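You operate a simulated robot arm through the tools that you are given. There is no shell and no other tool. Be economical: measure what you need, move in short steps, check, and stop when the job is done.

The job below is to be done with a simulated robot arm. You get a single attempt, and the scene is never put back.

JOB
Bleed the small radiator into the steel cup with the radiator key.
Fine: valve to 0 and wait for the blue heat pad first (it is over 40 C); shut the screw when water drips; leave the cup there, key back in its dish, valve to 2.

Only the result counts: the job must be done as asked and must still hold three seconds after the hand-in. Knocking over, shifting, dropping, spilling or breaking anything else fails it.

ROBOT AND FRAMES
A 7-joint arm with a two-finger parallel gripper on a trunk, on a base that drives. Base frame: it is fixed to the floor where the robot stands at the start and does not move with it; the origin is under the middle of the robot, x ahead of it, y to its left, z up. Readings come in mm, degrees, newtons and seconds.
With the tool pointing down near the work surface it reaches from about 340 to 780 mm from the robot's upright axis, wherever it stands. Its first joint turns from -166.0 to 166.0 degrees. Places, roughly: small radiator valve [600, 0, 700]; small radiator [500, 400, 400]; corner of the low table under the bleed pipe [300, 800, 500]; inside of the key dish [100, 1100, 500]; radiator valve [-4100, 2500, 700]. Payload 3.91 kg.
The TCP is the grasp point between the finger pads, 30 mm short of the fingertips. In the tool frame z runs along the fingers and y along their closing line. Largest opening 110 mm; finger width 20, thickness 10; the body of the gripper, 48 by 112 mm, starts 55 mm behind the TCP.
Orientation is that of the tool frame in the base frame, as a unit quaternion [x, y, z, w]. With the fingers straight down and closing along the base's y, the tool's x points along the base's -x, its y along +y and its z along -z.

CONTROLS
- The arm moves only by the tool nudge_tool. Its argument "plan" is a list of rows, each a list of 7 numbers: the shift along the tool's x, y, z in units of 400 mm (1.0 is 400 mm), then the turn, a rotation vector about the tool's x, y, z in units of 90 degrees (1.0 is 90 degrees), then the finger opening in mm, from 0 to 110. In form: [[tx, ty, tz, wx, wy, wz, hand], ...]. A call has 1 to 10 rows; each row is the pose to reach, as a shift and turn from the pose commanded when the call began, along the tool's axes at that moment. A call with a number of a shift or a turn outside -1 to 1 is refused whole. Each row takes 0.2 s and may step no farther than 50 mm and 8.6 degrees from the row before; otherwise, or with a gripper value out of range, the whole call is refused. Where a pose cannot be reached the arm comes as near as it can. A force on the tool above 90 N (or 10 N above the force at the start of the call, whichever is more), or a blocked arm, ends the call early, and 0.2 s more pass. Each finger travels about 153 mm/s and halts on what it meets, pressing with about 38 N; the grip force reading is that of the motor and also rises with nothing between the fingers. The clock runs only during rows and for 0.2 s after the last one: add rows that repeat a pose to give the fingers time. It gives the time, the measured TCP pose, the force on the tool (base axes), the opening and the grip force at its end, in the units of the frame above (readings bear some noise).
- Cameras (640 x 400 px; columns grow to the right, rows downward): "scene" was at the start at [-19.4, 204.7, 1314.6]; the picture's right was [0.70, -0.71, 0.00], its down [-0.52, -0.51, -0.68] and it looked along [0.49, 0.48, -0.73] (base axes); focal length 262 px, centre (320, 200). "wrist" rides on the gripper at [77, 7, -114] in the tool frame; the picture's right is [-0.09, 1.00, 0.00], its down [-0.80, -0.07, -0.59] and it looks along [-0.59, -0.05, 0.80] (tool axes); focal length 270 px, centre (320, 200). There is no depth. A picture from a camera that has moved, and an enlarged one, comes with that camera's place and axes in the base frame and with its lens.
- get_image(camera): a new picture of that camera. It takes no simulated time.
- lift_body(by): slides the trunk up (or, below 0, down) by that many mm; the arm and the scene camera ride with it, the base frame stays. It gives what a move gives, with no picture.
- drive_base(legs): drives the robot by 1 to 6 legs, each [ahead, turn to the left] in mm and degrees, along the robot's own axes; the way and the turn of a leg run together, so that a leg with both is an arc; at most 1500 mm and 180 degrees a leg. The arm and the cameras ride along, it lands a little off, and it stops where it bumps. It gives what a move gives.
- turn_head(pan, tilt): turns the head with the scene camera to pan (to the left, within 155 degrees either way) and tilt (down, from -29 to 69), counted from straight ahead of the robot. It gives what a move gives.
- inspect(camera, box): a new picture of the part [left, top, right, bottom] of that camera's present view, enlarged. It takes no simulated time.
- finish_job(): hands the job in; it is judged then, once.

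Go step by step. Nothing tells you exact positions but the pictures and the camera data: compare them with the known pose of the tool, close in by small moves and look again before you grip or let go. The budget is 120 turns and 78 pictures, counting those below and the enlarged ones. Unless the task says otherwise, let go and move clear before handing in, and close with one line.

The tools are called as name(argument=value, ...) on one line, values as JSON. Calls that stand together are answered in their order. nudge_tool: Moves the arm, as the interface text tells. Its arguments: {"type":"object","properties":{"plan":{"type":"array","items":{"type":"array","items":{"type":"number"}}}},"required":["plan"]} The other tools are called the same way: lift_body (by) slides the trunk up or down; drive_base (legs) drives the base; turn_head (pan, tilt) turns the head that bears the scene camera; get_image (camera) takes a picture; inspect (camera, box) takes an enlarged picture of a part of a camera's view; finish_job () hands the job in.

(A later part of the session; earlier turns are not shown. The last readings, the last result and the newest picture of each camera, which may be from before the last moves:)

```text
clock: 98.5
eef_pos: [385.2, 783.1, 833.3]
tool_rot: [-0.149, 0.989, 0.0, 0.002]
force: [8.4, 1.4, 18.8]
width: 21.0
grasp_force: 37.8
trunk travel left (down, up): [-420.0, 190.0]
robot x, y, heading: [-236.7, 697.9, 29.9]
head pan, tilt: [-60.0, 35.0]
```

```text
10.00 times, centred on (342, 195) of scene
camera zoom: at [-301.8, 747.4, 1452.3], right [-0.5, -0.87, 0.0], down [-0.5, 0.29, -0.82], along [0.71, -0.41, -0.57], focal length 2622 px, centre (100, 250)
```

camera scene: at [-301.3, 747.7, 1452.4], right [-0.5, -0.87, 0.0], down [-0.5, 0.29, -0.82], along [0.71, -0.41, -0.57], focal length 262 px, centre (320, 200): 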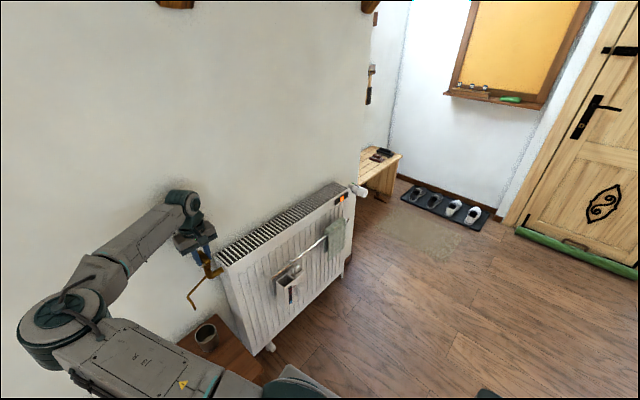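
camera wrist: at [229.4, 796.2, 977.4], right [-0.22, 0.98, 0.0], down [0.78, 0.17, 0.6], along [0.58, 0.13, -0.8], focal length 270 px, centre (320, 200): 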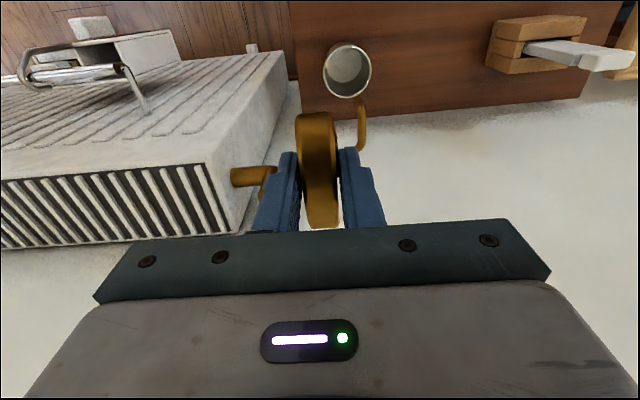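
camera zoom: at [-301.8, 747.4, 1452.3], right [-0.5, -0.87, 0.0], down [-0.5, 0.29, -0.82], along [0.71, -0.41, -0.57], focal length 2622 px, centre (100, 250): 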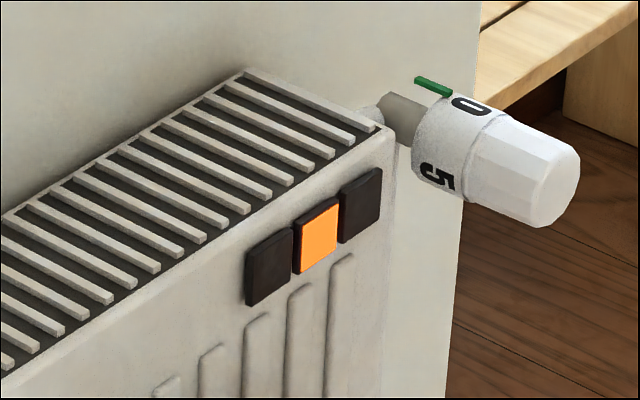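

Still orange with 0 under the pin. Cooling is slow; I'll ease the downward pressure and wait longer.

nudge_tool(plan=[[0, 0, -0.004, 0, 0, 0, 4], [0, 0, -0.004, 0, 0, 0, 4], [0, 0, -0.004, 0, 0, 0, 4], [0, 0, -0.004, 0, 0, 0, 4], [0, 0, -0.004, 0, 0, 0, 4], [0, 0, -0.004, 0, 0, 0, 4], [0, 0, -0.004, 0, 0, 0, 4], [0, 0, -0.004, 0, 0, 0, 4], [0, 0, -0.004, 0, 0, 0, 4], [0, 0, -0.004, 0, 0, 0, 4]])

nudge_tool(plan=[[0, 0, 0, 0, 0, 0, 4], [0, 0, 0, 0, 0, 0, 4], [0, 0, 0, 0, 0, 0, 4], [0, 0, 0, 0, 0, 0, 4], [0, 0, 0, 0, 0, 0, 4], [0, 0, 0, 0, 0, 0, 4], [0, 0, 0, 0, 0, 0, 4], [0, 0, 0, 0, 0, 0, 4], [0, 0, 0, 0, 0, 0, 4], [0, 0, 0, 0, 0, 0, 4]])

nudge_tool(plan=[[0, 0, 0, 0, 0, 0, 4], [0, 0, 0, 0, 0, 0, 4], [0, 0, 0, 0, 0, 0, 4], [0, 0, 0, 0, 0, 0, 4], [0, 0, 0, 0, 0, 0, 4], [0, 0, 0, 0, 0, 0, 4], [0, 0, 0, 0, 0, 0, 4], [0, 0, 0, 0, 0, 0, 4], [0, 0, 0, 0, 0, 0, 4], [0, 0, 0, 0, 0, 0, 4]])

nudge_tool(plan=[[0, 0, 0, 0, 0, 0, 4], [0, 0, 0, 0, 0, 0, 4], [0, 0, 0, 0, 0, 0, 4], [0, 0, 0, 0, 0, 0, 4], [0, 0, 0, 0, 0, 0, 4], [0, 0, 0, 0, 0, 0, 4], [0, 0, 0, 0, 0, 0, 4], [0, 0, 0, 0, 0, 0, 4], [0, 0, 0, 0, 0, 0, 4], [0, 0, 0, 0, 0, 0, 4]])

nudge_tool(plan=[[0, 0, 0, 0, 0, 0, 4], [0, 0, 0, 0, 0, 0, 4], [0, 0, 0, 0, 0, 0, 4], [0, 0, 0, 0, 0, 0, 4], [0, 0, 0, 0, 0, 0, 4], [0, 0, 0, 0, 0, 0, 4], [0, 0, 0, 0, 0, 0, 4], [0, 0, 0, 0, 0, 0, 4], [0, 0, 0, 0, 0, 0, 4], [0, 0, 0, 0, 0, 0, 4]])

nudge_tool(plan=[[0, 0, 0, 0, 0, 0, 4], [0, 0, 0, 0, 0, 0, 4], [0, 0, 0, 0, 0, 0, 4], [0, 0, 0, 0, 0, 0, 4], [0, 0, 0, 0, 0, 0, 4], [0, 0, 0, 0, 0, 0, 4], [0, 0, 0, 0, 0, 0, 4], [0, 0, 0, 0, 0, 0, 4], [0, 0, 0, 0, 0, 0, 4], [0, 0, 0, 0, 0, 0, 4]])

nudge_tool(plan=[[0, 0, 0, 0, 0, 0, 4], [0, 0, 0, 0, 0, 0, 4], [0, 0, 0, 0, 0, 0, 4], [0, 0, 0, 0, 0, 0, 4], [0, 0, 0, 0, 0, 0, 4], [0, 0, 0, 0, 0, 0, 4], [0, 0, 0, 0, 0, 0, 4], [0, 0, 0, 0, 0, 0, 4], [0, 0, 0, 0, 0, 0, 4], [0, 0, 0, 0, 0, 0, 4]])

nudge_tool(plan=[[0, 0, 0, 0, 0, 0, 4], [0, 0, 0, 0, 0, 0, 4], [0, 0, 0, 0, 0, 0, 4], [0, 0, 0, 0, 0, 0, 4], [0, 0, 0, 0, 0, 0, 4], [0, 0, 0, 0, 0, 0, 4], [0, 0, 0, 0, 0, 0, 4], [0, 0, 0, 0, 0, 0, 4], [0, 0, 0, 0, 0, 0, 4], [0, 0, 0, 0, 0, 0, 4]])

nudge_tool(plan=[[0, 0, 0, 0, 0, 0, 4], [0, 0, 0, 0, 0, 0, 4], [0, 0, 0, 0, 0, 0, 4], [0, 0, 0, 0, 0, 0, 4], [0, 0, 0, 0, 0, 0, 4], [0, 0, 0, 0, 0, 0, 4], [0, 0, 0, 0, 0, 0, 4], [0, 0, 0, 0, 0, 0, 4], [0, 0, 0, 0, 0, 0, 4], [0, 0, 0, 0, 0, 0, 4]])

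nudge_tool(plan=[[0, 0, 0, 0, 0, 0, 4], [0, 0, 0, 0, 0, 0, 4], [0, 0, 0, 0, 0, 0, 4], [0, 0, 0, 0, 0, 0, 4], [0, 0, 0, 0, 0, 0, 4], [0, 0, 0, 0, 0, 0, 4], [0, 0, 0, 0, 0, 0, 4], [0, 0, 0, 0, 0, 0, 4], [0, 0, 0, 0, 0, 0, 4], [0, 0, 0, 0, 0, 0, 4]])

nudge_tool(plan=[[0, 0, 0, 0, 0, 0, 4], [0, 0, 0, 0, 0, 0, 4], [0, 0, 0, 0, 0, 0, 4], [0, 0, 0, 0, 0, 0, 4], [0, 0, 0, 0, 0, 0, 4], [0, 0, 0, 0, 0, 0, 4], [0, 0, 0, 0, 0, 0, 4], [0, 0, 0, 0, 0, 0, 4], [0, 0, 0, 0, 0, 0, 4], [0, 0, 0, 0, 0, 0, 4]])

nudge_tool(plan=[[0, 0, 0, 0, 0, 0, 4], [0, 0, 0, 0, 0, 0, 4], [0, 0, 0, 0, 0, 0, 4], [0, 0, 0, 0, 0, 0, 4], [0, 0, 0, 0, 0, 0, 4], [0, 0, 0, 0, 0, 0, 4], [0, 0, 0, 0, 0, 0, 4], [0, 0, 0, 0, 0, 0, 4], [0, 0, 0, 0, 0, 0, 4], [0, 0, 0, 0, 0, 0, 4]])

inspect(camera="scene", box=[310, 175, 374, 215])

```text
clock: 100.7
eef_pos: [386.4, 783.3, 834.2]
tool_rot: [-0.148, 0.989, 0.001, 0.001]
force: [-0.3, -0.1, -1.0]
width: 21.0
grasp_force: 38.4
trunk travel left (down, up): [-420.0, 190.0]
robot x, y, heading: [-231.5, 701.4, 30.0]
head pan, tilt: [-60.0, 35.0]
```

```text
clock: 102.9
eef_pos: [386.2, 783.2, 833.8]
tool_rot: [-0.149, 0.989, 0.001, 0.001]
force: [0.4, 0.0, -0.6]
width: 21.1
grasp_force: 37.7
trunk travel left (down, up): [-420.0, 190.0]
robot x, y, heading: [-237.6, 703.0, 30.1]
head pan, tilt: [-60.0, 35.0]
```

```text
clock: 105.1
eef_pos: [386.4, 782.7, 834.3]
tool_rot: [-0.149, 0.989, 0.001, 0.001]
force: [-0.2, 0.6, 0.2]
width: 20.9
grasp_force: 38.0
trunk travel left (down, up): [-420.0, 190.0]
robot x, y, heading: [-238.2, 699.0, 29.9]
head pan, tilt: [-60.0, 35.0]
```

```text
clock: 107.3
eef_pos: [386.3, 783.1, 834.8]
tool_rot: [-0.148, 0.989, 0.0, 0.0]
force: [0.5, 0.4, -1.1]
width: 20.9
grasp_force: 38.2
trunk travel left (down, up): [-420.0, 190.0]
robot x, y, heading: [-237.6, 704.8, 29.9]
head pan, tilt: [-60.0, 35.0]
```

```text
clock: 109.5
eef_pos: [387.3, 783.1, 835.2]
tool_rot: [-0.149, 0.989, 0.001, 0.0]
force: [0.2, 0.9, -0.7]
width: 20.9
grasp_force: 38.3
trunk travel left (down, up): [-420.0, 190.0]
robot x, y, heading: [-237.7, 699.3, 30.3]
head pan, tilt: [-60.0, 35.0]
```

```text
clock: 111.7
eef_pos: [385.6, 783.5, 833.9]
tool_rot: [-0.149, 0.989, 0.001, 0.001]
force: [-0.1, -0.3, -0.1]
width: 21.2
grasp_force: 37.7
trunk travel left (down, up): [-420.0, 190.0]
robot x, y, heading: [-237.5, 699.5, 30.2]
head pan, tilt: [-60.0, 35.0]
```

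```text
clock: 113.9
eef_pos: [386.6, 782.9, 833.6]
tool_rot: [-0.149, 0.989, 0.001, 0.002]
force: [0.2, -1.1, -0.8]
width: 21.1
grasp_force: 38.1
trunk travel left (down, up): [-420.0, 190.0]
robot x, y, heading: [-234.9, 701.0, 30.0]
head pan, tilt: [-60.0, 35.0]
```

```text
clock: 116.1
eef_pos: [387.5, 783.0, 834.9]
tool_rot: [-0.149, 0.989, 0.001, 0.001]
force: [0.4, -0.1, -0.2]
width: 20.8
grasp_force: 38.0
trunk travel left (down, up): [-420.0, 190.0]
robot x, y, heading: [-237.5, 702.2, 29.9]
head pan, tilt: [-60.0, 35.0]
```

```text
clock: 118.3
eef_pos: [385.8, 782.5, 834.2]
tool_rot: [-0.149, 0.989, 0.001, 0.001]
force: [-0.8, -0.4, -0.4]
width: 21.0
grasp_force: 38.4
trunk travel left (down, up): [-420.0, 190.0]
robot x, y, heading: [-240.2, 695.5, 30.2]
head pan, tilt: [-60.0, 35.0]
```

```text
clock: 120.5
eef_pos: [387.0, 783.3, 834.2]
tool_rot: [-0.149, 0.989, 0.001, 0.001]
force: [0.6, -0.1, -0.2]
width: 21.1
grasp_force: 37.7
trunk travel left (down, up): [-420.0, 190.0]
robot x, y, heading: [-238.9, 700.2, 30.2]
head pan, tilt: [-60.0, 35.0]
```

```text
clock: 122.7
eef_pos: [386.3, 782.5, 834.1]
tool_rot: [-0.148, 0.989, 0.001, 0.001]
force: [-0.5, 0.3, -0.2]
width: 21.0
grasp_force: 38.0
trunk travel left (down, up): [-420.0, 190.0]
robot x, y, heading: [-237.3, 701.7, 30.2]
head pan, tilt: [-60.0, 35.0]
```

```text
clock: 124.9
eef_pos: [385.9, 784.2, 834.4]
tool_rot: [-0.149, 0.989, 0.001, 0.001]
force: [-0.2, -0.7, -0.1]
width: 20.9
grasp_force: 38.3
trunk travel left (down, up): [-420.0, 190.0]
robot x, y, heading: [-235.9, 701.0, 29.8]
head pan, tilt: [-60.0, 35.0]
```

```text
10.00 times, centred on (342, 195) of scene
camera zoom: at [-300.8, 747.4, 1452.3], right [-0.5, -0.87, 0.0], down [-0.5, 0.29, -0.82], along [0.71, -0.41, -0.57], focal length 2622 px, centre (100, 250)
```

zoom: 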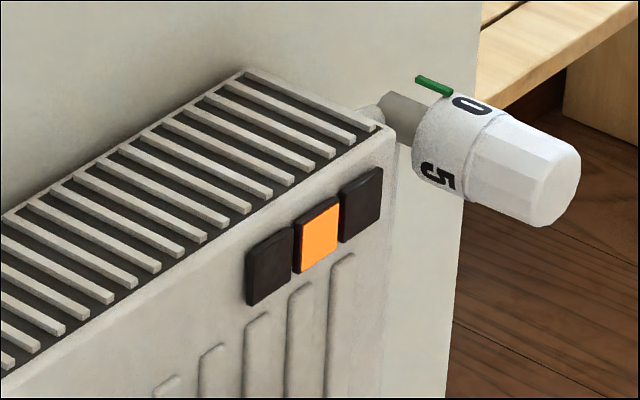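

Still orange, valve clearly on 0. I'll keep waiting without spending pictures.

nudge_tool(plan=[[0, 0, 0, 0, 0, 0, 4], [0, 0, 0, 0, 0, 0, 4], [0, 0, 0, 0, 0, 0, 4], [0, 0, 0, 0, 0, 0, 4], [0, 0, 0, 0, 0, 0, 4], [0, 0, 0, 0, 0, 0, 4], [0, 0, 0, 0, 0, 0, 4], [0, 0, 0, 0, 0, 0, 4], [0, 0, 0, 0, 0, 0, 4], [0, 0, 0, 0, 0, 0, 4]])

nudge_tool(plan=[[0, 0, 0, 0, 0, 0, 4], [0, 0, 0, 0, 0, 0, 4], [0, 0, 0, 0, 0, 0, 4], [0, 0, 0, 0, 0, 0, 4], [0, 0, 0, 0, 0, 0, 4], [0, 0, 0, 0, 0, 0, 4], [0, 0, 0, 0, 0, 0, 4], [0, 0, 0, 0, 0, 0, 4], [0, 0, 0, 0, 0, 0, 4], [0, 0, 0, 0, 0, 0, 4]])

nudge_tool(plan=[[0, 0, 0, 0, 0, 0, 4], [0, 0, 0, 0, 0, 0, 4], [0, 0, 0, 0, 0, 0, 4], [0, 0, 0, 0, 0, 0, 4], [0, 0, 0, 0, 0, 0, 4], [0, 0, 0, 0, 0, 0, 4], [0, 0, 0, 0, 0, 0, 4], [0, 0, 0, 0, 0, 0, 4], [0, 0, 0, 0, 0, 0, 4], [0, 0, 0, 0, 0, 0, 4]])

nudge_tool(plan=[[0, 0, 0, 0, 0, 0, 4], [0, 0, 0, 0, 0, 0, 4], [0, 0, 0, 0, 0, 0, 4], [0, 0, 0, 0, 0, 0, 4], [0, 0, 0, 0, 0, 0, 4], [0, 0, 0, 0, 0, 0, 4], [0, 0, 0, 0, 0, 0, 4], [0, 0, 0, 0, 0, 0, 4], [0, 0, 0, 0, 0, 0, 4], [0, 0, 0, 0, 0, 0, 4]])

nudge_tool(plan=[[0, 0, 0, 0, 0, 0, 4], [0, 0, 0, 0, 0, 0, 4], [0, 0, 0, 0, 0, 0, 4], [0, 0, 0, 0, 0, 0, 4], [0, 0, 0, 0, 0, 0, 4], [0, 0, 0, 0, 0, 0, 4], [0, 0, 0, 0, 0, 0, 4], [0, 0, 0, 0, 0, 0, 4], [0, 0, 0, 0, 0, 0, 4], [0, 0, 0, 0, 0, 0, 4]])

nudge_tool(plan=[[0, 0, 0, 0, 0, 0, 4], [0, 0, 0, 0, 0, 0, 4], [0, 0, 0, 0, 0, 0, 4], [0, 0, 0, 0, 0, 0, 4], [0, 0, 0, 0, 0, 0, 4], [0, 0, 0, 0, 0, 0, 4], [0, 0, 0, 0, 0, 0, 4], [0, 0, 0, 0, 0, 0, 4], [0, 0, 0, 0, 0, 0, 4], [0, 0, 0, 0, 0, 0, 4]])

nudge_tool(plan=[[0, 0, 0, 0, 0, 0, 4], [0, 0, 0, 0, 0, 0, 4], [0, 0, 0, 0, 0, 0, 4], [0, 0, 0, 0, 0, 0, 4], [0, 0, 0, 0, 0, 0, 4], [0, 0, 0, 0, 0, 0, 4], [0, 0, 0, 0, 0, 0, 4], [0, 0, 0, 0, 0, 0, 4], [0, 0, 0, 0, 0, 0, 4], [0, 0, 0, 0, 0, 0, 4]])

nudge_tool(plan=[[0, 0, 0, 0, 0, 0, 4], [0, 0, 0, 0, 0, 0, 4], [0, 0, 0, 0, 0, 0, 4], [0, 0, 0, 0, 0, 0, 4], [0, 0, 0, 0, 0, 0, 4], [0, 0, 0, 0, 0, 0, 4], [0, 0, 0, 0, 0, 0, 4], [0, 0, 0, 0, 0, 0, 4], [0, 0, 0, 0, 0, 0, 4], [0, 0, 0, 0, 0, 0, 4]])

nudge_tool(plan=[[0, 0, 0, 0, 0, 0, 4], [0, 0, 0, 0, 0, 0, 4], [0, 0, 0, 0, 0, 0, 4], [0, 0, 0, 0, 0, 0, 4], [0, 0, 0, 0, 0, 0, 4], [0, 0, 0, 0, 0, 0, 4], [0, 0, 0, 0, 0, 0, 4], [0, 0, 0, 0, 0, 0, 4], [0, 0, 0, 0, 0, 0, 4], [0, 0, 0, 0, 0, 0, 4]])

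nudge_tool(plan=[[0, 0, 0, 0, 0, 0, 4], [0, 0, 0, 0, 0, 0, 4], [0, 0, 0, 0, 0, 0, 4], [0, 0, 0, 0, 0, 0, 4], [0, 0, 0, 0, 0, 0, 4], [0, 0, 0, 0, 0, 0, 4], [0, 0, 0, 0, 0, 0, 4], [0, 0, 0, 0, 0, 0, 4], [0, 0, 0, 0, 0, 0, 4], [0, 0, 0, 0, 0, 0, 4]])

nudge_tool(plan=[[0, 0, 0, 0, 0, 0, 4], [0, 0, 0, 0, 0, 0, 4], [0, 0, 0, 0, 0, 0, 4], [0, 0, 0, 0, 0, 0, 4], [0, 0, 0, 0, 0, 0, 4], [0, 0, 0, 0, 0, 0, 4], [0, 0, 0, 0, 0, 0, 4], [0, 0, 0, 0, 0, 0, 4], [0, 0, 0, 0, 0, 0, 4], [0, 0, 0, 0, 0, 0, 4]])

nudge_tool(plan=[[0, 0, 0, 0, 0, 0, 4], [0, 0, 0, 0, 0, 0, 4], [0, 0, 0, 0, 0, 0, 4], [0, 0, 0, 0, 0, 0, 4], [0, 0, 0, 0, 0, 0, 4], [0, 0, 0, 0, 0, 0, 4], [0, 0, 0, 0, 0, 0, 4], [0, 0, 0, 0, 0, 0, 4], [0, 0, 0, 0, 0, 0, 4], [0, 0, 0, 0, 0, 0, 4]])

nudge_tool(plan=[[0, 0, 0, 0, 0, 0, 4], [0, 0, 0, 0, 0, 0, 4], [0, 0, 0, 0, 0, 0, 4], [0, 0, 0, 0, 0, 0, 4], [0, 0, 0, 0, 0, 0, 4], [0, 0, 0, 0, 0, 0, 4], [0, 0, 0, 0, 0, 0, 4], [0, 0, 0, 0, 0, 0, 4], [0, 0, 0, 0, 0, 0, 4], [0, 0, 0, 0, 0, 0, 4]])

nudge_tool(plan=[[0, 0, 0, 0, 0, 0, 4], [0, 0, 0, 0, 0, 0, 4], [0, 0, 0, 0, 0, 0, 4], [0, 0, 0, 0, 0, 0, 4], [0, 0, 0, 0, 0, 0, 4], [0, 0, 0, 0, 0, 0, 4], [0, 0, 0, 0, 0, 0, 4], [0, 0, 0, 0, 0, 0, 4], [0, 0, 0, 0, 0, 0, 4], [0, 0, 0, 0, 0, 0, 4]])

nudge_tool(plan=[[0, 0, 0, 0, 0, 0, 4], [0, 0, 0, 0, 0, 0, 4], [0, 0, 0, 0, 0, 0, 4], [0, 0, 0, 0, 0, 0, 4], [0, 0, 0, 0, 0, 0, 4], [0, 0, 0, 0, 0, 0, 4], [0, 0, 0, 0, 0, 0, 4], [0, 0, 0, 0, 0, 0, 4], [0, 0, 0, 0, 0, 0, 4], [0, 0, 0, 0, 0, 0, 4]])

nudge_tool(plan=[[0, 0, 0, 0, 0, 0, 4], [0, 0, 0, 0, 0, 0, 4], [0, 0, 0, 0, 0, 0, 4], [0, 0, 0, 0, 0, 0, 4], [0, 0, 0, 0, 0, 0, 4], [0, 0, 0, 0, 0, 0, 4], [0, 0, 0, 0, 0, 0, 4], [0, 0, 0, 0, 0, 0, 4], [0, 0, 0, 0, 0, 0, 4], [0, 0, 0, 0, 0, 0, 4]])

inspect(camera="scene", box=[182, 165, 382, 365])

```text
clock: 127.1
eef_pos: [386.5, 783.0, 834.9]
tool_rot: [-0.149, 0.989, 0.001, 0.002]
force: [-0.9, 0.5, -1.2]
width: 21.1
grasp_force: 38.5
trunk travel left (down, up): [-420.0, 190.0]
robot x, y, heading: [-235.5, 699.5, 30.2]
head pan, tilt: [-60.0, 35.0]
```

```text
clock: 129.3
eef_pos: [386.3, 782.9, 834.3]
tool_rot: [-0.149, 0.989, 0.001, 0.001]
force: [0.3, 0.3, -1.0]
width: 21.2
grasp_force: 38.1
trunk travel left (down, up): [-420.0, 190.0]
robot x, y, heading: [-240.0, 697.1, 30.5]
head pan, tilt: [-60.0, 35.0]
```

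```text
clock: 131.5
eef_pos: [386.6, 782.9, 834.8]
tool_rot: [-0.149, 0.989, 0.001, 0.001]
force: [-0.4, 0.0, -0.7]
width: 21.1
grasp_force: 37.9
trunk travel left (down, up): [-420.0, 190.0]
robot x, y, heading: [-238.4, 700.6, 30.4]
head pan, tilt: [-60.0, 35.0]
```

```text
clock: 133.7
eef_pos: [386.5, 781.9, 834.7]
tool_rot: [-0.149, 0.989, 0.0, 0.001]
force: [-0.4, -0.9, 0.2]
width: 21.0
grasp_force: 38.2
trunk travel left (down, up): [-420.0, 190.0]
robot x, y, heading: [-235.5, 703.2, 30.1]
head pan, tilt: [-60.0, 35.0]
```

```text
clock: 135.9
eef_pos: [386.7, 782.5, 835.0]
tool_rot: [-0.15, 0.989, 0.002, 0.001]
force: [0.0, 0.0, -0.8]
width: 21.2
grasp_force: 37.9
trunk travel left (down, up): [-420.0, 190.0]
robot x, y, heading: [-236.4, 699.3, 29.9]
head pan, tilt: [-60.0, 35.0]
```

```text
clock: 138.1
eef_pos: [385.5, 782.0, 834.2]
tool_rot: [-0.148, 0.989, 0.001, 0.0]
force: [0.4, 0.3, -0.9]
width: 20.9
grasp_force: 38.5
trunk travel left (down, up): [-420.0, 190.0]
robot x, y, heading: [-235.9, 698.4, 30.1]
head pan, tilt: [-60.0, 35.0]
```

```text
clock: 140.3
eef_pos: [386.5, 782.9, 835.9]
tool_rot: [-0.15, 0.989, 0.001, 0.001]
force: [0.2, 0.1, -1.0]
width: 21.0
grasp_force: 37.8
trunk travel left (down, up): [-420.0, 190.0]
robot x, y, heading: [-236.9, 700.2, 30.2]
head pan, tilt: [-60.0, 35.0]
```

```text
clock: 142.5
eef_pos: [386.7, 783.9, 834.7]
tool_rot: [-0.149, 0.989, 0.0, 0.001]
force: [-0.2, -0.4, 0.1]
width: 21.0
grasp_force: 37.7
trunk travel left (down, up): [-420.0, 190.0]
robot x, y, heading: [-235.0, 702.3, 29.9]
head pan, tilt: [-60.0, 35.0]
```

```text
clock: 144.7
eef_pos: [386.5, 783.1, 834.2]
tool_rot: [-0.148, 0.989, 0.001, 0.0]
force: [-1.0, -0.2, -0.4]
width: 20.9
grasp_force: 38.2
trunk travel left (down, up): [-420.0, 190.0]
robot x, y, heading: [-235.7, 698.5, 29.9]
head pan, tilt: [-60.0, 35.0]
```

```text
clock: 146.9
eef_pos: [385.7, 783.4, 834.9]
tool_rot: [-0.149, 0.989, 0.0, 0.001]
force: [-1.1, -0.8, -0.1]
width: 21.3
grasp_force: 38.0
trunk travel left (down, up): [-420.0, 190.0]
robot x, y, heading: [-237.4, 709.4, 30.0]
head pan, tilt: [-60.0, 35.0]
```

```text
clock: 149.1
eef_pos: [386.8, 782.4, 834.4]
tool_rot: [-0.148, 0.989, 0.001, 0.001]
force: [-0.1, -0.8, -0.5]
width: 21.0
grasp_force: 38.3
trunk travel left (down, up): [-420.0, 190.0]
robot x, y, heading: [-234.0, 704.8, 29.9]
head pan, tilt: [-60.0, 35.0]
```

```text
clock: 151.3
eef_pos: [385.4, 782.3, 834.0]
tool_rot: [-0.149, 0.989, 0.002, 0.001]
force: [0.8, 1.0, -0.5]
width: 21.2
grasp_force: 37.6
trunk travel left (down, up): [-420.0, 190.0]
robot x, y, heading: [-237.0, 701.4, 30.3]
head pan, tilt: [-60.0, 35.0]
```

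```text
clock: 153.5
eef_pos: [385.3, 783.2, 834.4]
tool_rot: [-0.149, 0.989, 0.001, 0.001]
force: [0.6, 0.2, -0.2]
width: 21.2
grasp_force: 37.9
trunk travel left (down, up): [-420.0, 190.0]
robot x, y, heading: [-238.3, 702.7, 30.0]
head pan, tilt: [-60.0, 35.0]
```

```text
clock: 155.7
eef_pos: [385.4, 782.8, 835.0]
tool_rot: [-0.148, 0.989, 0.002, 0.001]
force: [-0.3, -0.6, -0.2]
width: 20.8
grasp_force: 37.7
trunk travel left (down, up): [-420.0, 190.0]
robot x, y, heading: [-235.2, 702.7, 30.1]
head pan, tilt: [-60.0, 35.0]
```

```text
clock: 157.9
eef_pos: [386.7, 782.1, 834.2]
tool_rot: [-0.149, 0.989, 0.001, 0.001]
force: [-1.2, -0.6, -0.9]
width: 21.0
grasp_force: 38.0
trunk travel left (down, up): [-420.0, 190.0]
robot x, y, heading: [-233.9, 703.0, 29.9]
head pan, tilt: [-60.0, 35.0]
```

```text
clock: 160.1
eef_pos: [386.8, 782.9, 834.4]
tool_rot: [-0.148, 0.989, 0.001, 0.001]
force: [-0.5, -0.2, -1.0]
width: 20.9
grasp_force: 37.8
trunk travel left (down, up): [-420.0, 190.0]
robot x, y, heading: [-235.4, 700.5, 30.2]
head pan, tilt: [-60.0, 35.0]
```

```text
2.00 times, centred on (282, 265) of scene
camera zoom: at [-300.8, 747.4, 1452.3], right [-0.5, -0.87, 0.0], down [-0.5, 0.29, -0.82], along [0.71, -0.41, -0.57], focal length 524 px, centre (396, 70)
```

zoom: 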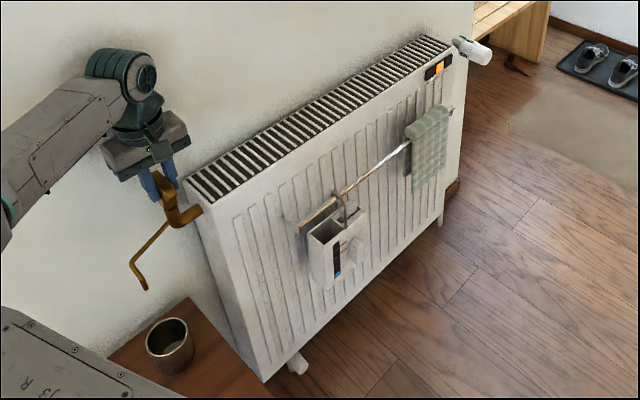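

Still orange after 146 s, so my reading of the scale is doubtful. At the start digit 3 stood exactly at the bottom, which suggests the real index is underneath and the valve is now on about 3.5, not 0. I'll leave the key seated on the screw and go back to the valve.

nudge_tool(plan=[[0, 0, 0, 0, 0, 0, 21], [0, 0, 0, 0, 0, 0, 30], [0, 0, 0, 0, 0, 0, 50], [0, 0, 0, 0, 0, 0, 60]])

nudge_tool(plan=[[0, 0, -0.08, 0, 0, 0, 60], [0, 0, -0.18, 0, 0, 0, 60], [0, 0, -0.28, 0, 0, 0, 60], [0.1, 0, -0.28, 0, 0, 0, 60], [0.2, 0, -0.28, 0, 0, 0, 60], [0.3, 0, -0.28, 0, 0, 0, 60], [0.4, 0, -0.28, 0, 0, 0, 60], [0.5, 0, -0.28, 0, 0, 0, 60]])

inspect(camera="scene", box=[170, 230, 234, 330])

```text
clock: 161.1
eef_pos: [385.0, 782.9, 833.7]
tool_rot: [-0.149, 0.989, 0.0, 0.001]
force: [0.0, 0.5, 0.3]
width: 59.7
grasp_force: 0.0
trunk travel left (down, up): [-420.0, 190.0]
robot x, y, heading: [-232.2, 697.0, 30.0]
head pan, tilt: [-60.0, 35.0]
```

```text
clock: 162.9
eef_pos: [194.6, 725.0, 946.0]
tool_rot: [-0.15, 0.989, 0.001, 0.001]
force: [0.8, -0.3, 0.4]
width: 60.2
grasp_force: 0.0
trunk travel left (down, up): [-420.0, 190.0]
robot x, y, heading: [-238.5, 700.3, 30.2]
head pan, tilt: [-60.0, 35.0]
```

```text
4.00 times, centred on (202, 280) of scene
camera zoom: at [-301.1, 747.4, 1452.3], right [-0.5, -0.87, 0.0], down [-0.5, 0.29, -0.82], along [0.71, -0.41, -0.57], focal length 1049 px, centre (792, -120)
```

zoom: 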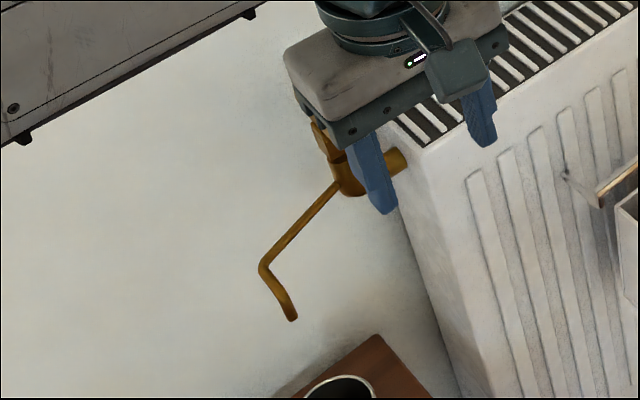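

The key stays upright on the screw. Driving back to the valve.

lift_body(by=-120)

drive_base(legs=[[0, -120], [700, 0], [0, 90]])

```text
clock: 164.4
eef_pos: [195.3, 724.5, 826.1]
tool_rot: [-0.148, 0.989, 0.001, 0.001]
force: [0.0, 0.1, 0.2]
width: 59.9
grasp_force: 0.1
trunk travel left (down, up): [-300.0, 310.0]
robot x, y, heading: [-233.2, 700.7, 30.1]
head pan, tilt: [-60.0, 35.0]
```

```text
clock: 177.1
eef_pos: [171.1, -188.6, 825.9]
tool_rot: [0.102, 0.995, 0.001, 0.002]
force: [-0.2, -0.4, 0.4]
width: 60.2
grasp_force: 0.1
trunk travel left (down, up): [-300.0, 310.0]
robot x, y, heading: [-217.9, -0.8, 1.3]
head pan, tilt: [-60.0, 35.0]
```

Now bring the hand to horizontal in front of the valve again.

nudge_tool(plan=[[-0.08, 0.084, 0.04, -0.0227, -0.0889, -0.0227, 110], [-0.16, 0.168, 0.08, -0.0455, -0.1778, -0.0455, 110], [-0.24, 0.253, 0.12, -0.0682, -0.2667, -0.0682, 110], [-0.32, 0.337, 0.16, -0.091, -0.3556, -0.091, 110], [-0.4, 0.421, 0.2, -0.1137, -0.4445, -0.1137, 110], [-0.48, 0.506, 0.24, -0.1365, -0.5334, -0.1365, 110], [-0.48, 0.506, 0.24, -0.1592, -0.6223, -0.1592, 110], [-0.48, 0.506, 0.24, -0.182, -0.7112, -0.182, 110], [-0.48, 0.506, 0.24, -0.2047, -0.8, -0.2047, 110], [-0.48, 0.506, 0.24, -0.2275, -0.889, -0.2275, 110]])

nudge_tool(plan=[[0, 0, 0, -0.0225, -0.088, -0.0225, 110], [0, 0, 0, -0.0225, -0.088, -0.0225, 110]])

nudge_tool(plan=[[0, 0, 0, 0, 0, -0.09, 110], [0, 0, 0, 0, 0, -0.18, 110], [0, 0, 0, 0, 0, -0.27, 110], [0, 0, 0, 0, 0, -0.36, 110], [0, 0, 0, 0, 0, -0.45, 110], [0, 0, 0, 0, 0, -0.54, 110], [0, 0, 0, 0, 0, -0.63, 110], [0, 0, 0, 0, 0, -0.72, 110], [0, 0, 0, 0, 0, -0.81, 110], [0, 0, 0, 0, 0, -0.9, 110]])

```text
clock: 179.2
eef_pos: [398.5, -28.0, 731.5]
tool_rot: [-0.088, 0.748, 0.098, 0.65]
force: [-0.3, 0.8, 0.8]
width: 109.9
grasp_force: 0.1
trunk travel left (down, up): [-300.0, 310.0]
robot x, y, heading: [-217.5, -2.9, 1.6]
head pan, tilt: [-60.0, 35.0]
```

```text
clock: 179.8
eef_pos: [400.1, -27.8, 730.5]
tool_rot: [-0.105, 0.698, 0.105, 0.701]
force: [-0.3, 0.3, 0.7]
width: 109.8
grasp_force: 0.0
trunk travel left (down, up): [-300.0, 310.0]
robot x, y, heading: [-219.7, -0.5, 1.3]
head pan, tilt: [-60.0, 35.0]
```

```text
clock: 182.1
eef_pos: [401.2, -29.5, 731.7]
tool_rot: [-0.534, 0.462, -0.376, 0.6]
force: [0.9, -0.7, 1.0]
width: 110.0
grasp_force: 0.1
trunk travel left (down, up): [-300.0, 310.0]
robot x, y, heading: [-223.1, -0.8, 1.5]
head pan, tilt: [-60.0, 35.0]
```

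Rolling a bit further to gain turning range, then advance and grip the head.

nudge_tool(plan=[[0, 0.003, 0.05, 0, 0, -0.09, 110], [0, 0.005, 0.1, 0, 0, -0.18, 110], [0, 0.005, 0.163, 0, 0, -0.27, 110], [0, 0.005, 0.163, 0, 0, -0.27, 110]])

nudge_tool(plan=[[0, 0, 0.1, 0, 0, 0, 110], [0, 0, 0.2, 0, 0, 0, 110], [0, 0, 0.2, 0, 0, 0, 110], [0, 0, 0.2, 0, 0, 0, 40], [0, 0, 0.2, 0, 0, 0, 40], [0, 0, 0.2, 0, 0, 0, 40]])

```text
clock: 183.1
eef_pos: [464.4, -9.8, 729.0]
tool_rot: [0.62, -0.34, 0.493, -0.507]
force: [-0.7, -0.3, 0.0]
width: 110.2
grasp_force: 0.0
trunk travel left (down, up): [-300.0, 310.0]
robot x, y, heading: [-218.6, 0.4, 1.6]
head pan, tilt: [-60.0, 35.0]
```

```text
clock: 184.4
eef_pos: [542.5, 13.8, 729.7]
tool_rot: [0.619, -0.34, 0.492, -0.509]
force: [3.6, -0.1, -2.3]
width: 46.9
grasp_force: 45.0
trunk travel left (down, up): [-300.0, 310.0]
robot x, y, heading: [-220.1, -0.4, 1.5]
head pan, tilt: [-60.0, 35.0]
```

Gripped. Turning clockwise (closing) step by step through about 180°.

nudge_tool(plan=[[0, 0, 0, 0, 0, 0.09, 40], [0, 0, 0, 0, 0, 0.18, 40], [0, 0, 0, 0, 0, 0.27, 40], [0, 0, 0, 0, 0, 0.36, 40], [0, 0, 0, 0, 0, 0.45, 40], [0, 0, 0, 0, 0, 0.54, 40], [0, 0, 0, 0, 0, 0.63, 40], [0, 0, 0, 0, 0, 0.72, 40], [0, 0, 0, 0, 0, 0.81, 40], [0, 0, 0, 0, 0, 0.9, 40]])

turn_head(pan=0, tilt=45)

inspect(camera="scene", box=[312, 138, 392, 188])

```text
clock: 186.7
eef_pos: [539.1, 11.6, 732.1]
tool_rot: [-0.25, 0.66, -0.043, 0.707]
force: [27.9, -3.0, 23.4]
width: 46.9
grasp_force: 45.2
trunk travel left (down, up): [-300.0, 310.0]
robot x, y, heading: [-217.7, -0.2, 1.7]
head pan, tilt: [-60.0, 35.0]
```

```text
clock: 187.9
eef_pos: [538.8, 13.5, 730.9]
tool_rot: [-0.249, 0.66, -0.046, 0.707]
force: [26.5, -4.5, 24.9]
width: 46.8
grasp_force: 45.3
trunk travel left (down, up): [-300.0, 310.0]
robot x, y, heading: [-218.8, -2.4, 1.4]
head pan, tilt: [0.0, 45.0]
```

```text
8.00 times, centred on (352, 163) of scene
camera zoom: at [-217.5, 147.5, 1317.6], right [0.02, -1.0, 0.0], down [-0.71, -0.02, -0.71], along [0.71, 0.02, -0.71], focal length 2098 px, centre (64, 496)
```

zoom: 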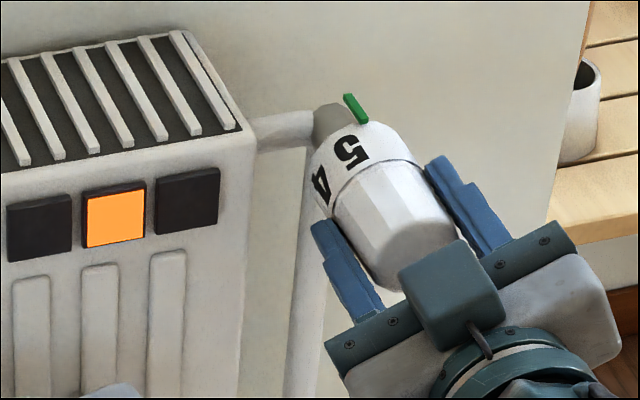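

It turns freely; 5 is now approaching the pin. Continuing clockwise another 99°.

nudge_tool(plan=[[0, 0, 0, 0, 0, 0.092, 40], [0, 0, 0, 0, 0, 0.184, 40], [0, 0, 0, 0, 0, 0.276, 40], [0, 0, 0, 0, 0, 0.368, 40], [0, 0, 0, 0, 0, 0.46, 40], [0, 0, 0, 0, 0, 0.552, 40], [0, 0, 0, 0, 0, 0.644, 40], [0, 0, 0, 0, 0, 0.736, 40], [0, 0, 0, 0, 0, 0.828, 40], [0, 0, 0, 0, 0, 0.92, 40]])

nudge_tool(plan=[[0, 0, 0, 0, 0, 0.06, 40], [0, 0, 0, 0, 0, 0.13, 40], [0, 0, 0, 0, 0, 0.18, 40], [0, 0, 0, 0, 0, 0.18, 40]])

```text
clock: 190.2
eef_pos: [538.8, 11.7, 730.5]
tool_rot: [0.252, 0.659, 0.435, 0.56]
force: [20.0, -17.1, 13.4]
width: 46.4
grasp_force: 45.0
trunk travel left (down, up): [-300.0, 310.0]
robot x, y, heading: [-219.1, 1.2, 1.1]
head pan, tilt: [0.0, 45.0]
```

```text
clock: 191.2
eef_pos: [539.4, 12.8, 730.2]
tool_rot: [0.341, 0.618, 0.508, 0.493]
force: [18.2, -15.6, 15.7]
width: 46.5
grasp_force: 45.2
trunk travel left (down, up): [-300.0, 310.0]
robot x, y, heading: [-216.8, -3.5, 1.3]
head pan, tilt: [0.0, 45.0]
```

Now 0 should stand opposite the pin, at the bottom. I'll hold here and wait to see whether the pad reacts.

nudge_tool(plan=[[0, 0, 0, 0, 0, 0, 40], [0, 0, 0, 0, 0, 0, 40], [0, 0, 0, 0, 0, 0, 40], [0, 0, 0, 0, 0, 0, 40], [0, 0, 0, 0, 0, 0, 40], [0, 0, 0, 0, 0, 0, 40], [0, 0, 0, 0, 0, 0, 40], [0, 0, 0, 0, 0, 0, 40], [0, 0, 0, 0, 0, 0, 40], [0, 0, 0, 0, 0, 0, 40]])

nudge_tool(plan=[[0, 0, 0, 0, 0, 0, 40], [0, 0, 0, 0, 0, 0, 40], [0, 0, 0, 0, 0, 0, 40], [0, 0, 0, 0, 0, 0, 40], [0, 0, 0, 0, 0, 0, 40], [0, 0, 0, 0, 0, 0, 40], [0, 0, 0, 0, 0, 0, 40], [0, 0, 0, 0, 0, 0, 40], [0, 0, 0, 0, 0, 0, 40], [0, 0, 0, 0, 0, 0, 40]])

nudge_tool(plan=[[0, 0, 0, 0, 0, 0, 40], [0, 0, 0, 0, 0, 0, 40], [0, 0, 0, 0, 0, 0, 40], [0, 0, 0, 0, 0, 0, 40], [0, 0, 0, 0, 0, 0, 40], [0, 0, 0, 0, 0, 0, 40], [0, 0, 0, 0, 0, 0, 40], [0, 0, 0, 0, 0, 0, 40], [0, 0, 0, 0, 0, 0, 40], [0, 0, 0, 0, 0, 0, 40]])

nudge_tool(plan=[[0, 0, 0, 0, 0, 0, 40], [0, 0, 0, 0, 0, 0, 40], [0, 0, 0, 0, 0, 0, 40], [0, 0, 0, 0, 0, 0, 40], [0, 0, 0, 0, 0, 0, 40], [0, 0, 0, 0, 0, 0, 40], [0, 0, 0, 0, 0, 0, 40], [0, 0, 0, 0, 0, 0, 40], [0, 0, 0, 0, 0, 0, 40], [0, 0, 0, 0, 0, 0, 40]])

nudge_tool(plan=[[0, 0, 0, 0, 0, 0, 40], [0, 0, 0, 0, 0, 0, 40], [0, 0, 0, 0, 0, 0, 40], [0, 0, 0, 0, 0, 0, 40], [0, 0, 0, 0, 0, 0, 40], [0, 0, 0, 0, 0, 0, 40], [0, 0, 0, 0, 0, 0, 40], [0, 0, 0, 0, 0, 0, 40], [0, 0, 0, 0, 0, 0, 40], [0, 0, 0, 0, 0, 0, 40]])

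nudge_tool(plan=[[0, 0, 0, 0, 0, 0, 40], [0, 0, 0, 0, 0, 0, 40], [0, 0, 0, 0, 0, 0, 40], [0, 0, 0, 0, 0, 0, 40], [0, 0, 0, 0, 0, 0, 40], [0, 0, 0, 0, 0, 0, 40], [0, 0, 0, 0, 0, 0, 40], [0, 0, 0, 0, 0, 0, 40], [0, 0, 0, 0, 0, 0, 40], [0, 0, 0, 0, 0, 0, 40]])

nudge_tool(plan=[[0, 0, 0, 0, 0, 0, 40], [0, 0, 0, 0, 0, 0, 40], [0, 0, 0, 0, 0, 0, 40], [0, 0, 0, 0, 0, 0, 40], [0, 0, 0, 0, 0, 0, 40], [0, 0, 0, 0, 0, 0, 40], [0, 0, 0, 0, 0, 0, 40], [0, 0, 0, 0, 0, 0, 40], [0, 0, 0, 0, 0, 0, 40], [0, 0, 0, 0, 0, 0, 40]])

nudge_tool(plan=[[0, 0, 0, 0, 0, 0, 40], [0, 0, 0, 0, 0, 0, 40], [0, 0, 0, 0, 0, 0, 40], [0, 0, 0, 0, 0, 0, 40], [0, 0, 0, 0, 0, 0, 40], [0, 0, 0, 0, 0, 0, 40], [0, 0, 0, 0, 0, 0, 40], [0, 0, 0, 0, 0, 0, 40], [0, 0, 0, 0, 0, 0, 40], [0, 0, 0, 0, 0, 0, 40]])

nudge_tool(plan=[[0, 0, 0, 0, 0, 0, 40], [0, 0, 0, 0, 0, 0, 40], [0, 0, 0, 0, 0, 0, 40], [0, 0, 0, 0, 0, 0, 40], [0, 0, 0, 0, 0, 0, 40], [0, 0, 0, 0, 0, 0, 40], [0, 0, 0, 0, 0, 0, 40], [0, 0, 0, 0, 0, 0, 40], [0, 0, 0, 0, 0, 0, 40], [0, 0, 0, 0, 0, 0, 40]])

nudge_tool(plan=[[0, 0, 0, 0, 0, 0, 40], [0, 0, 0, 0, 0, 0, 40], [0, 0, 0, 0, 0, 0, 40], [0, 0, 0, 0, 0, 0, 40], [0, 0, 0, 0, 0, 0, 40], [0, 0, 0, 0, 0, 0, 40], [0, 0, 0, 0, 0, 0, 40], [0, 0, 0, 0, 0, 0, 40], [0, 0, 0, 0, 0, 0, 40], [0, 0, 0, 0, 0, 0, 40]])

nudge_tool(plan=[[0, 0, 0, 0, 0, 0, 40], [0, 0, 0, 0, 0, 0, 40], [0, 0, 0, 0, 0, 0, 40], [0, 0, 0, 0, 0, 0, 40], [0, 0, 0, 0, 0, 0, 40], [0, 0, 0, 0, 0, 0, 40], [0, 0, 0, 0, 0, 0, 40], [0, 0, 0, 0, 0, 0, 40], [0, 0, 0, 0, 0, 0, 40], [0, 0, 0, 0, 0, 0, 40]])

nudge_tool(plan=[[0, 0, 0, 0, 0, 0, 40], [0, 0, 0, 0, 0, 0, 40], [0, 0, 0, 0, 0, 0, 40], [0, 0, 0, 0, 0, 0, 40], [0, 0, 0, 0, 0, 0, 40], [0, 0, 0, 0, 0, 0, 40], [0, 0, 0, 0, 0, 0, 40], [0, 0, 0, 0, 0, 0, 40], [0, 0, 0, 0, 0, 0, 40], [0, 0, 0, 0, 0, 0, 40]])

nudge_tool(plan=[[0, 0, 0, 0, 0, 0, 40], [0, 0, 0, 0, 0, 0, 40], [0, 0, 0, 0, 0, 0, 40], [0, 0, 0, 0, 0, 0, 40], [0, 0, 0, 0, 0, 0, 40], [0, 0, 0, 0, 0, 0, 40], [0, 0, 0, 0, 0, 0, 40], [0, 0, 0, 0, 0, 0, 40], [0, 0, 0, 0, 0, 0, 40], [0, 0, 0, 0, 0, 0, 40]])

nudge_tool(plan=[[0, 0, 0, 0, 0, 0, 40], [0, 0, 0, 0, 0, 0, 40], [0, 0, 0, 0, 0, 0, 40], [0, 0, 0, 0, 0, 0, 40], [0, 0, 0, 0, 0, 0, 40], [0, 0, 0, 0, 0, 0, 40], [0, 0, 0, 0, 0, 0, 40], [0, 0, 0, 0, 0, 0, 40], [0, 0, 0, 0, 0, 0, 40], [0, 0, 0, 0, 0, 0, 40]])

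nudge_tool(plan=[[0, 0, 0, 0, 0, 0, 40], [0, 0, 0, 0, 0, 0, 40], [0, 0, 0, 0, 0, 0, 40], [0, 0, 0, 0, 0, 0, 40], [0, 0, 0, 0, 0, 0, 40], [0, 0, 0, 0, 0, 0, 40], [0, 0, 0, 0, 0, 0, 40], [0, 0, 0, 0, 0, 0, 40], [0, 0, 0, 0, 0, 0, 40], [0, 0, 0, 0, 0, 0, 40]])

nudge_tool(plan=[[0, 0, 0, 0, 0, 0, 40], [0, 0, 0, 0, 0, 0, 40], [0, 0, 0, 0, 0, 0, 40], [0, 0, 0, 0, 0, 0, 40], [0, 0, 0, 0, 0, 0, 40], [0, 0, 0, 0, 0, 0, 40], [0, 0, 0, 0, 0, 0, 40], [0, 0, 0, 0, 0, 0, 40], [0, 0, 0, 0, 0, 0, 40], [0, 0, 0, 0, 0, 0, 40]])

inspect(camera="scene", box=[304, 138, 384, 188])

```text
clock: 193.3
eef_pos: [539.0, 12.1, 731.6]
tool_rot: [0.341, 0.618, 0.508, 0.494]
force: [16.2, -18.3, 13.7]
width: 46.3
grasp_force: 45.3
trunk travel left (down, up): [-300.0, 310.0]
robot x, y, heading: [-216.3, -3.5, 1.5]
head pan, tilt: [0.0, 45.0]
```

```text
clock: 195.6
eef_pos: [539.4, 12.4, 727.5]
tool_rot: [0.342, 0.617, 0.509, 0.493]
force: [13.8, -19.5, 13.2]
width: 46.3
grasp_force: 44.9
trunk travel left (down, up): [-300.0, 310.0]
robot x, y, heading: [-219.9, -2.2, 1.1]
head pan, tilt: [0.0, 45.0]
```

```text
clock: 197.8
eef_pos: [538.5, 12.3, 730.2]
tool_rot: [0.341, 0.617, 0.509, 0.493]
force: [11.5, -18.6, 12.4]
width: 46.3
grasp_force: 44.6
trunk travel left (down, up): [-300.0, 310.0]
robot x, y, heading: [-215.9, -2.7, 1.1]
head pan, tilt: [0.0, 45.0]
```

```text
clock: 199.9
eef_pos: [538.2, 13.3, 730.8]
tool_rot: [0.342, 0.618, 0.508, 0.493]
force: [8.6, -20.1, 10.0]
width: 46.2
grasp_force: 45.1
trunk travel left (down, up): [-300.0, 310.0]
robot x, y, heading: [-215.2, -7.7, 1.2]
head pan, tilt: [0.0, 45.0]
```

```text
clock: 202.2
eef_pos: [539.2, 12.9, 729.3]
tool_rot: [0.342, 0.618, 0.508, 0.493]
force: [6.0, -20.6, 9.9]
width: 46.4
grasp_force: 44.5
trunk travel left (down, up): [-300.0, 310.0]
robot x, y, heading: [-216.7, -1.7, 1.2]
head pan, tilt: [0.0, 45.0]
```

```text
clock: 204.3
eef_pos: [538.7, 12.2, 729.5]
tool_rot: [0.341, 0.618, 0.509, 0.492]
force: [4.0, -21.7, 8.6]
width: 46.2
grasp_force: 44.6
trunk travel left (down, up): [-300.0, 310.0]
robot x, y, heading: [-219.6, -1.6, 1.1]
head pan, tilt: [0.0, 45.0]
```

```text
clock: 206.6
eef_pos: [538.2, 11.7, 729.9]
tool_rot: [0.341, 0.618, 0.509, 0.492]
force: [2.6, -21.7, 7.9]
width: 46.1
grasp_force: 45.3
trunk travel left (down, up): [-300.0, 310.0]
robot x, y, heading: [-219.8, -2.9, 1.0]
head pan, tilt: [0.0, 45.0]
```

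```text
clock: 208.8
eef_pos: [539.0, 12.3, 729.5]
tool_rot: [0.341, 0.618, 0.509, 0.493]
force: [-0.1, -22.9, 7.7]
width: 46.3
grasp_force: 45.0
trunk travel left (down, up): [-300.0, 310.0]
robot x, y, heading: [-220.4, -3.1, 1.3]
head pan, tilt: [0.0, 45.0]
```

```text
clock: 210.9
eef_pos: [538.6, 12.8, 728.9]
tool_rot: [0.341, 0.618, 0.509, 0.492]
force: [-2.1, -22.9, 8.1]
width: 46.4
grasp_force: 45.1
trunk travel left (down, up): [-300.0, 310.0]
robot x, y, heading: [-214.5, -1.8, 0.9]
head pan, tilt: [0.0, 45.0]
```

```text
clock: 213.2
eef_pos: [539.7, 12.4, 730.6]
tool_rot: [0.34, 0.618, 0.509, 0.493]
force: [-4.3, -22.4, 6.3]
width: 46.3
grasp_force: 44.8
trunk travel left (down, up): [-300.0, 310.0]
robot x, y, heading: [-217.1, -1.7, 0.9]
head pan, tilt: [0.0, 45.0]
```

```text
clock: 215.3
eef_pos: [538.9, 11.9, 729.8]
tool_rot: [0.34, 0.618, 0.51, 0.492]
force: [-6.9, -22.9, 4.7]
width: 46.2
grasp_force: 45.1
trunk travel left (down, up): [-300.0, 310.0]
robot x, y, heading: [-218.0, -1.8, 1.3]
head pan, tilt: [0.0, 45.0]
```

```text
clock: 217.6
eef_pos: [538.9, 11.9, 730.2]
tool_rot: [0.341, 0.618, 0.509, 0.493]
force: [-10.4, -23.4, 3.3]
width: 46.1
grasp_force: 44.5
trunk travel left (down, up): [-300.0, 310.0]
robot x, y, heading: [-220.6, -6.1, 0.9]
head pan, tilt: [0.0, 45.0]
```

```text
clock: 219.8
eef_pos: [539.7, 11.7, 729.2]
tool_rot: [0.341, 0.618, 0.509, 0.493]
force: [-13.8, -23.1, 1.1]
width: 46.4
grasp_force: 44.7
trunk travel left (down, up): [-300.0, 310.0]
robot x, y, heading: [-217.4, -2.3, 1.3]
head pan, tilt: [0.0, 45.0]
```

```text
clock: 221.9
eef_pos: [539.2, 12.8, 729.0]
tool_rot: [0.341, 0.618, 0.509, 0.493]
force: [-16.8, -23.1, -0.6]
width: 46.1
grasp_force: 45.4
trunk travel left (down, up): [-300.0, 310.0]
robot x, y, heading: [-216.7, -2.9, 1.3]
head pan, tilt: [0.0, 45.0]
```

```text
clock: 224.2
eef_pos: [538.6, 11.8, 729.9]
tool_rot: [0.341, 0.619, 0.509, 0.492]
force: [-18.6, -22.6, -1.8]
width: 46.2
grasp_force: 45.3
trunk travel left (down, up): [-300.0, 310.0]
robot x, y, heading: [-218.5, -5.4, 1.2]
head pan, tilt: [0.0, 45.0]
```

```text
clock: 226.3
eef_pos: [538.6, 13.0, 729.4]
tool_rot: [0.341, 0.618, 0.509, 0.493]
force: [-19.7, -22.0, -0.1]
width: 46.5
grasp_force: 44.6
trunk travel left (down, up): [-300.0, 310.0]
robot x, y, heading: [-219.2, -7.0, 1.3]
head pan, tilt: [0.0, 45.0]
```

```text
8.00 times, centred on (344, 163) of scene
camera zoom: at [-217.1, 141.1, 1317.7], right [0.02, -1.0, 0.0], down [-0.71, -0.01, -0.71], along [0.71, 0.02, -0.71], focal length 2098 px, centre (128, 496)
```

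zoom: 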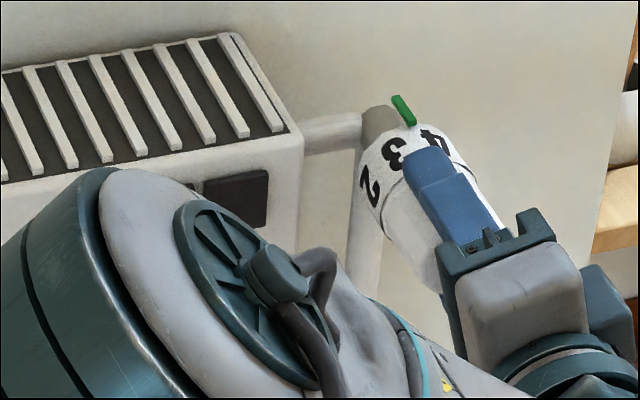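

The arm hides the middle pad from this pose. I'll let go, back off and roll the hand back so the pads come into view.

nudge_tool(plan=[[0, 0, 0, 0, 0, 0, 80], [0, 0, 0, 0, 0, 0, 110], [0, 0, -0.08, 0, 0, 0, 110], [0, 0, -0.19, 0, 0, 0, 110]])

nudge_tool(plan=[[0, 0, 0, 0, 0, -0.094, 110], [0, 0, 0, 0, 0, -0.188, 110], [0, 0, 0, 0, 0, -0.282, 110], [0, 0, 0, 0, 0, -0.376, 110], [0, 0, 0, 0, 0, -0.47, 110], [0, 0, 0, 0, 0, -0.564, 110], [0, 0, 0, 0, 0, -0.658, 110], [0, 0, 0, 0, 0, -0.752, 110], [0, 0, 0, 0, 0, -0.846, 110], [0, 0, 0, 0, 0, -0.94, 110]])

get_image(camera="wrist")

```text
clock: 227.3
eef_pos: [466.7, -8.2, 729.4]
tool_rot: [0.34, 0.619, 0.508, 0.493]
force: [1.1, -0.3, 0.5]
width: 110.2
grasp_force: 0.0
trunk travel left (down, up): [-300.0, 310.0]
robot x, y, heading: [-217.1, -8.7, 1.3]
head pan, tilt: [0.0, 45.0]
```

```text
clock: 229.6
eef_pos: [468.8, -7.7, 729.2]
tool_rot: [-0.165, 0.687, 0.044, 0.707]
force: [0.9, 1.2, -0.4]
width: 109.9
grasp_force: 0.0
trunk travel left (down, up): [-300.0, 310.0]
robot x, y, heading: [-221.3, -3.3, 1.5]
head pan, tilt: [0.0, 45.0]
```

```text
5 pictures are left
camera wrist: at [360.3, -48.1, 651.6], right [-0.29, 0.95, -0.09], down [-0.59, -0.11, 0.8], along [0.75, 0.29, 0.59], focal length 270 px, centre (320, 200)
```

wrist: 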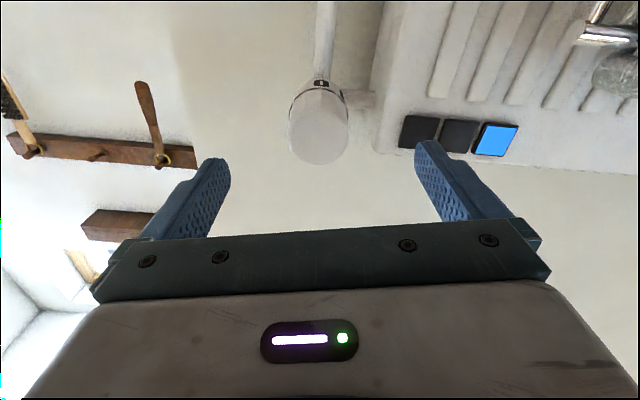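

The pad is blue: with 0 at the bottom the radiator cooled, so the true index is underneath. Now fold the arm and drive back to the screw to bleed.

nudge_tool(plan=[[-0.0583, 0.0118, -0.0637, 0.0056, 0.0906, 0.0212, 110], [-0.1166, 0.0235, -0.1274, 0.0112, 0.1812, 0.0423, 110], [-0.1749, 0.0353, -0.1911, 0.0168, 0.2718, 0.0635, 110], [-0.2332, 0.047, -0.2548, 0.0224, 0.3624, 0.0846, 110], [-0.2915, 0.0588, -0.3185, 0.028, 0.453, 0.1058, 110], [-0.3498, 0.0705, -0.3822, 0.0336, 0.5436, 0.1269, 110], [-0.4081, 0.0823, -0.4459, 0.0392, 0.6342, 0.1481, 110], [-0.4664, 0.094, -0.5096, 0.0448, 0.7248, 0.1692, 110], [-0.5247, 0.1058, -0.5733, 0.0504, 0.8154, 0.1904, 110], [-0.583, 0.1175, -0.637, 0.056, 0.906, 0.2115, 110]])

nudge_tool(plan=[[0, 0, 0, 0.006, 0.0935, 0.0225, 60], [0, 0, 0, 0.0063, 0.1007, 0.0235, 60]])

drive_base(legs=[[0, 88.5], [700, 0], [0, -60]])

lift_body(by=120)

```text
clock: 231.8
eef_pos: [197.1, -1.7, 948.2]
tool_rot: [-0.018, 0.997, 0.006, 0.078]
force: [-0.6, -0.3, 0.7]
width: 109.8
grasp_force: 0.1
trunk travel left (down, up): [-300.0, 310.0]
robot x, y, heading: [-217.1, -7.2, 1.2]
head pan, tilt: [0.0, 45.0]
```

```text
refused: row 1 steps farther than a row can; nothing moved
```

```text
clock: 242.1
eef_pos: [140.7, 917.9, 949.2]
tool_rot: [-0.272, 0.959, 0.026, 0.075]
force: [0.8, -0.3, 0.1]
width: 109.9
grasp_force: 0.0
trunk travel left (down, up): [-300.0, 310.0]
robot x, y, heading: [-218.9, 710.6, 30.8]
head pan, tilt: [0.0, 45.0]
```

```text
clock: 243.6
eef_pos: [139.6, 916.5, 1067.9]
tool_rot: [-0.271, 0.959, 0.026, 0.075]
force: [0.0, 0.6, 0.5]
width: 110.4
grasp_force: 0.0
trunk travel left (down, up): [-420.0, 190.0]
robot x, y, heading: [-223.3, 714.9, 30.8]
head pan, tilt: [0.0, 45.0]
```

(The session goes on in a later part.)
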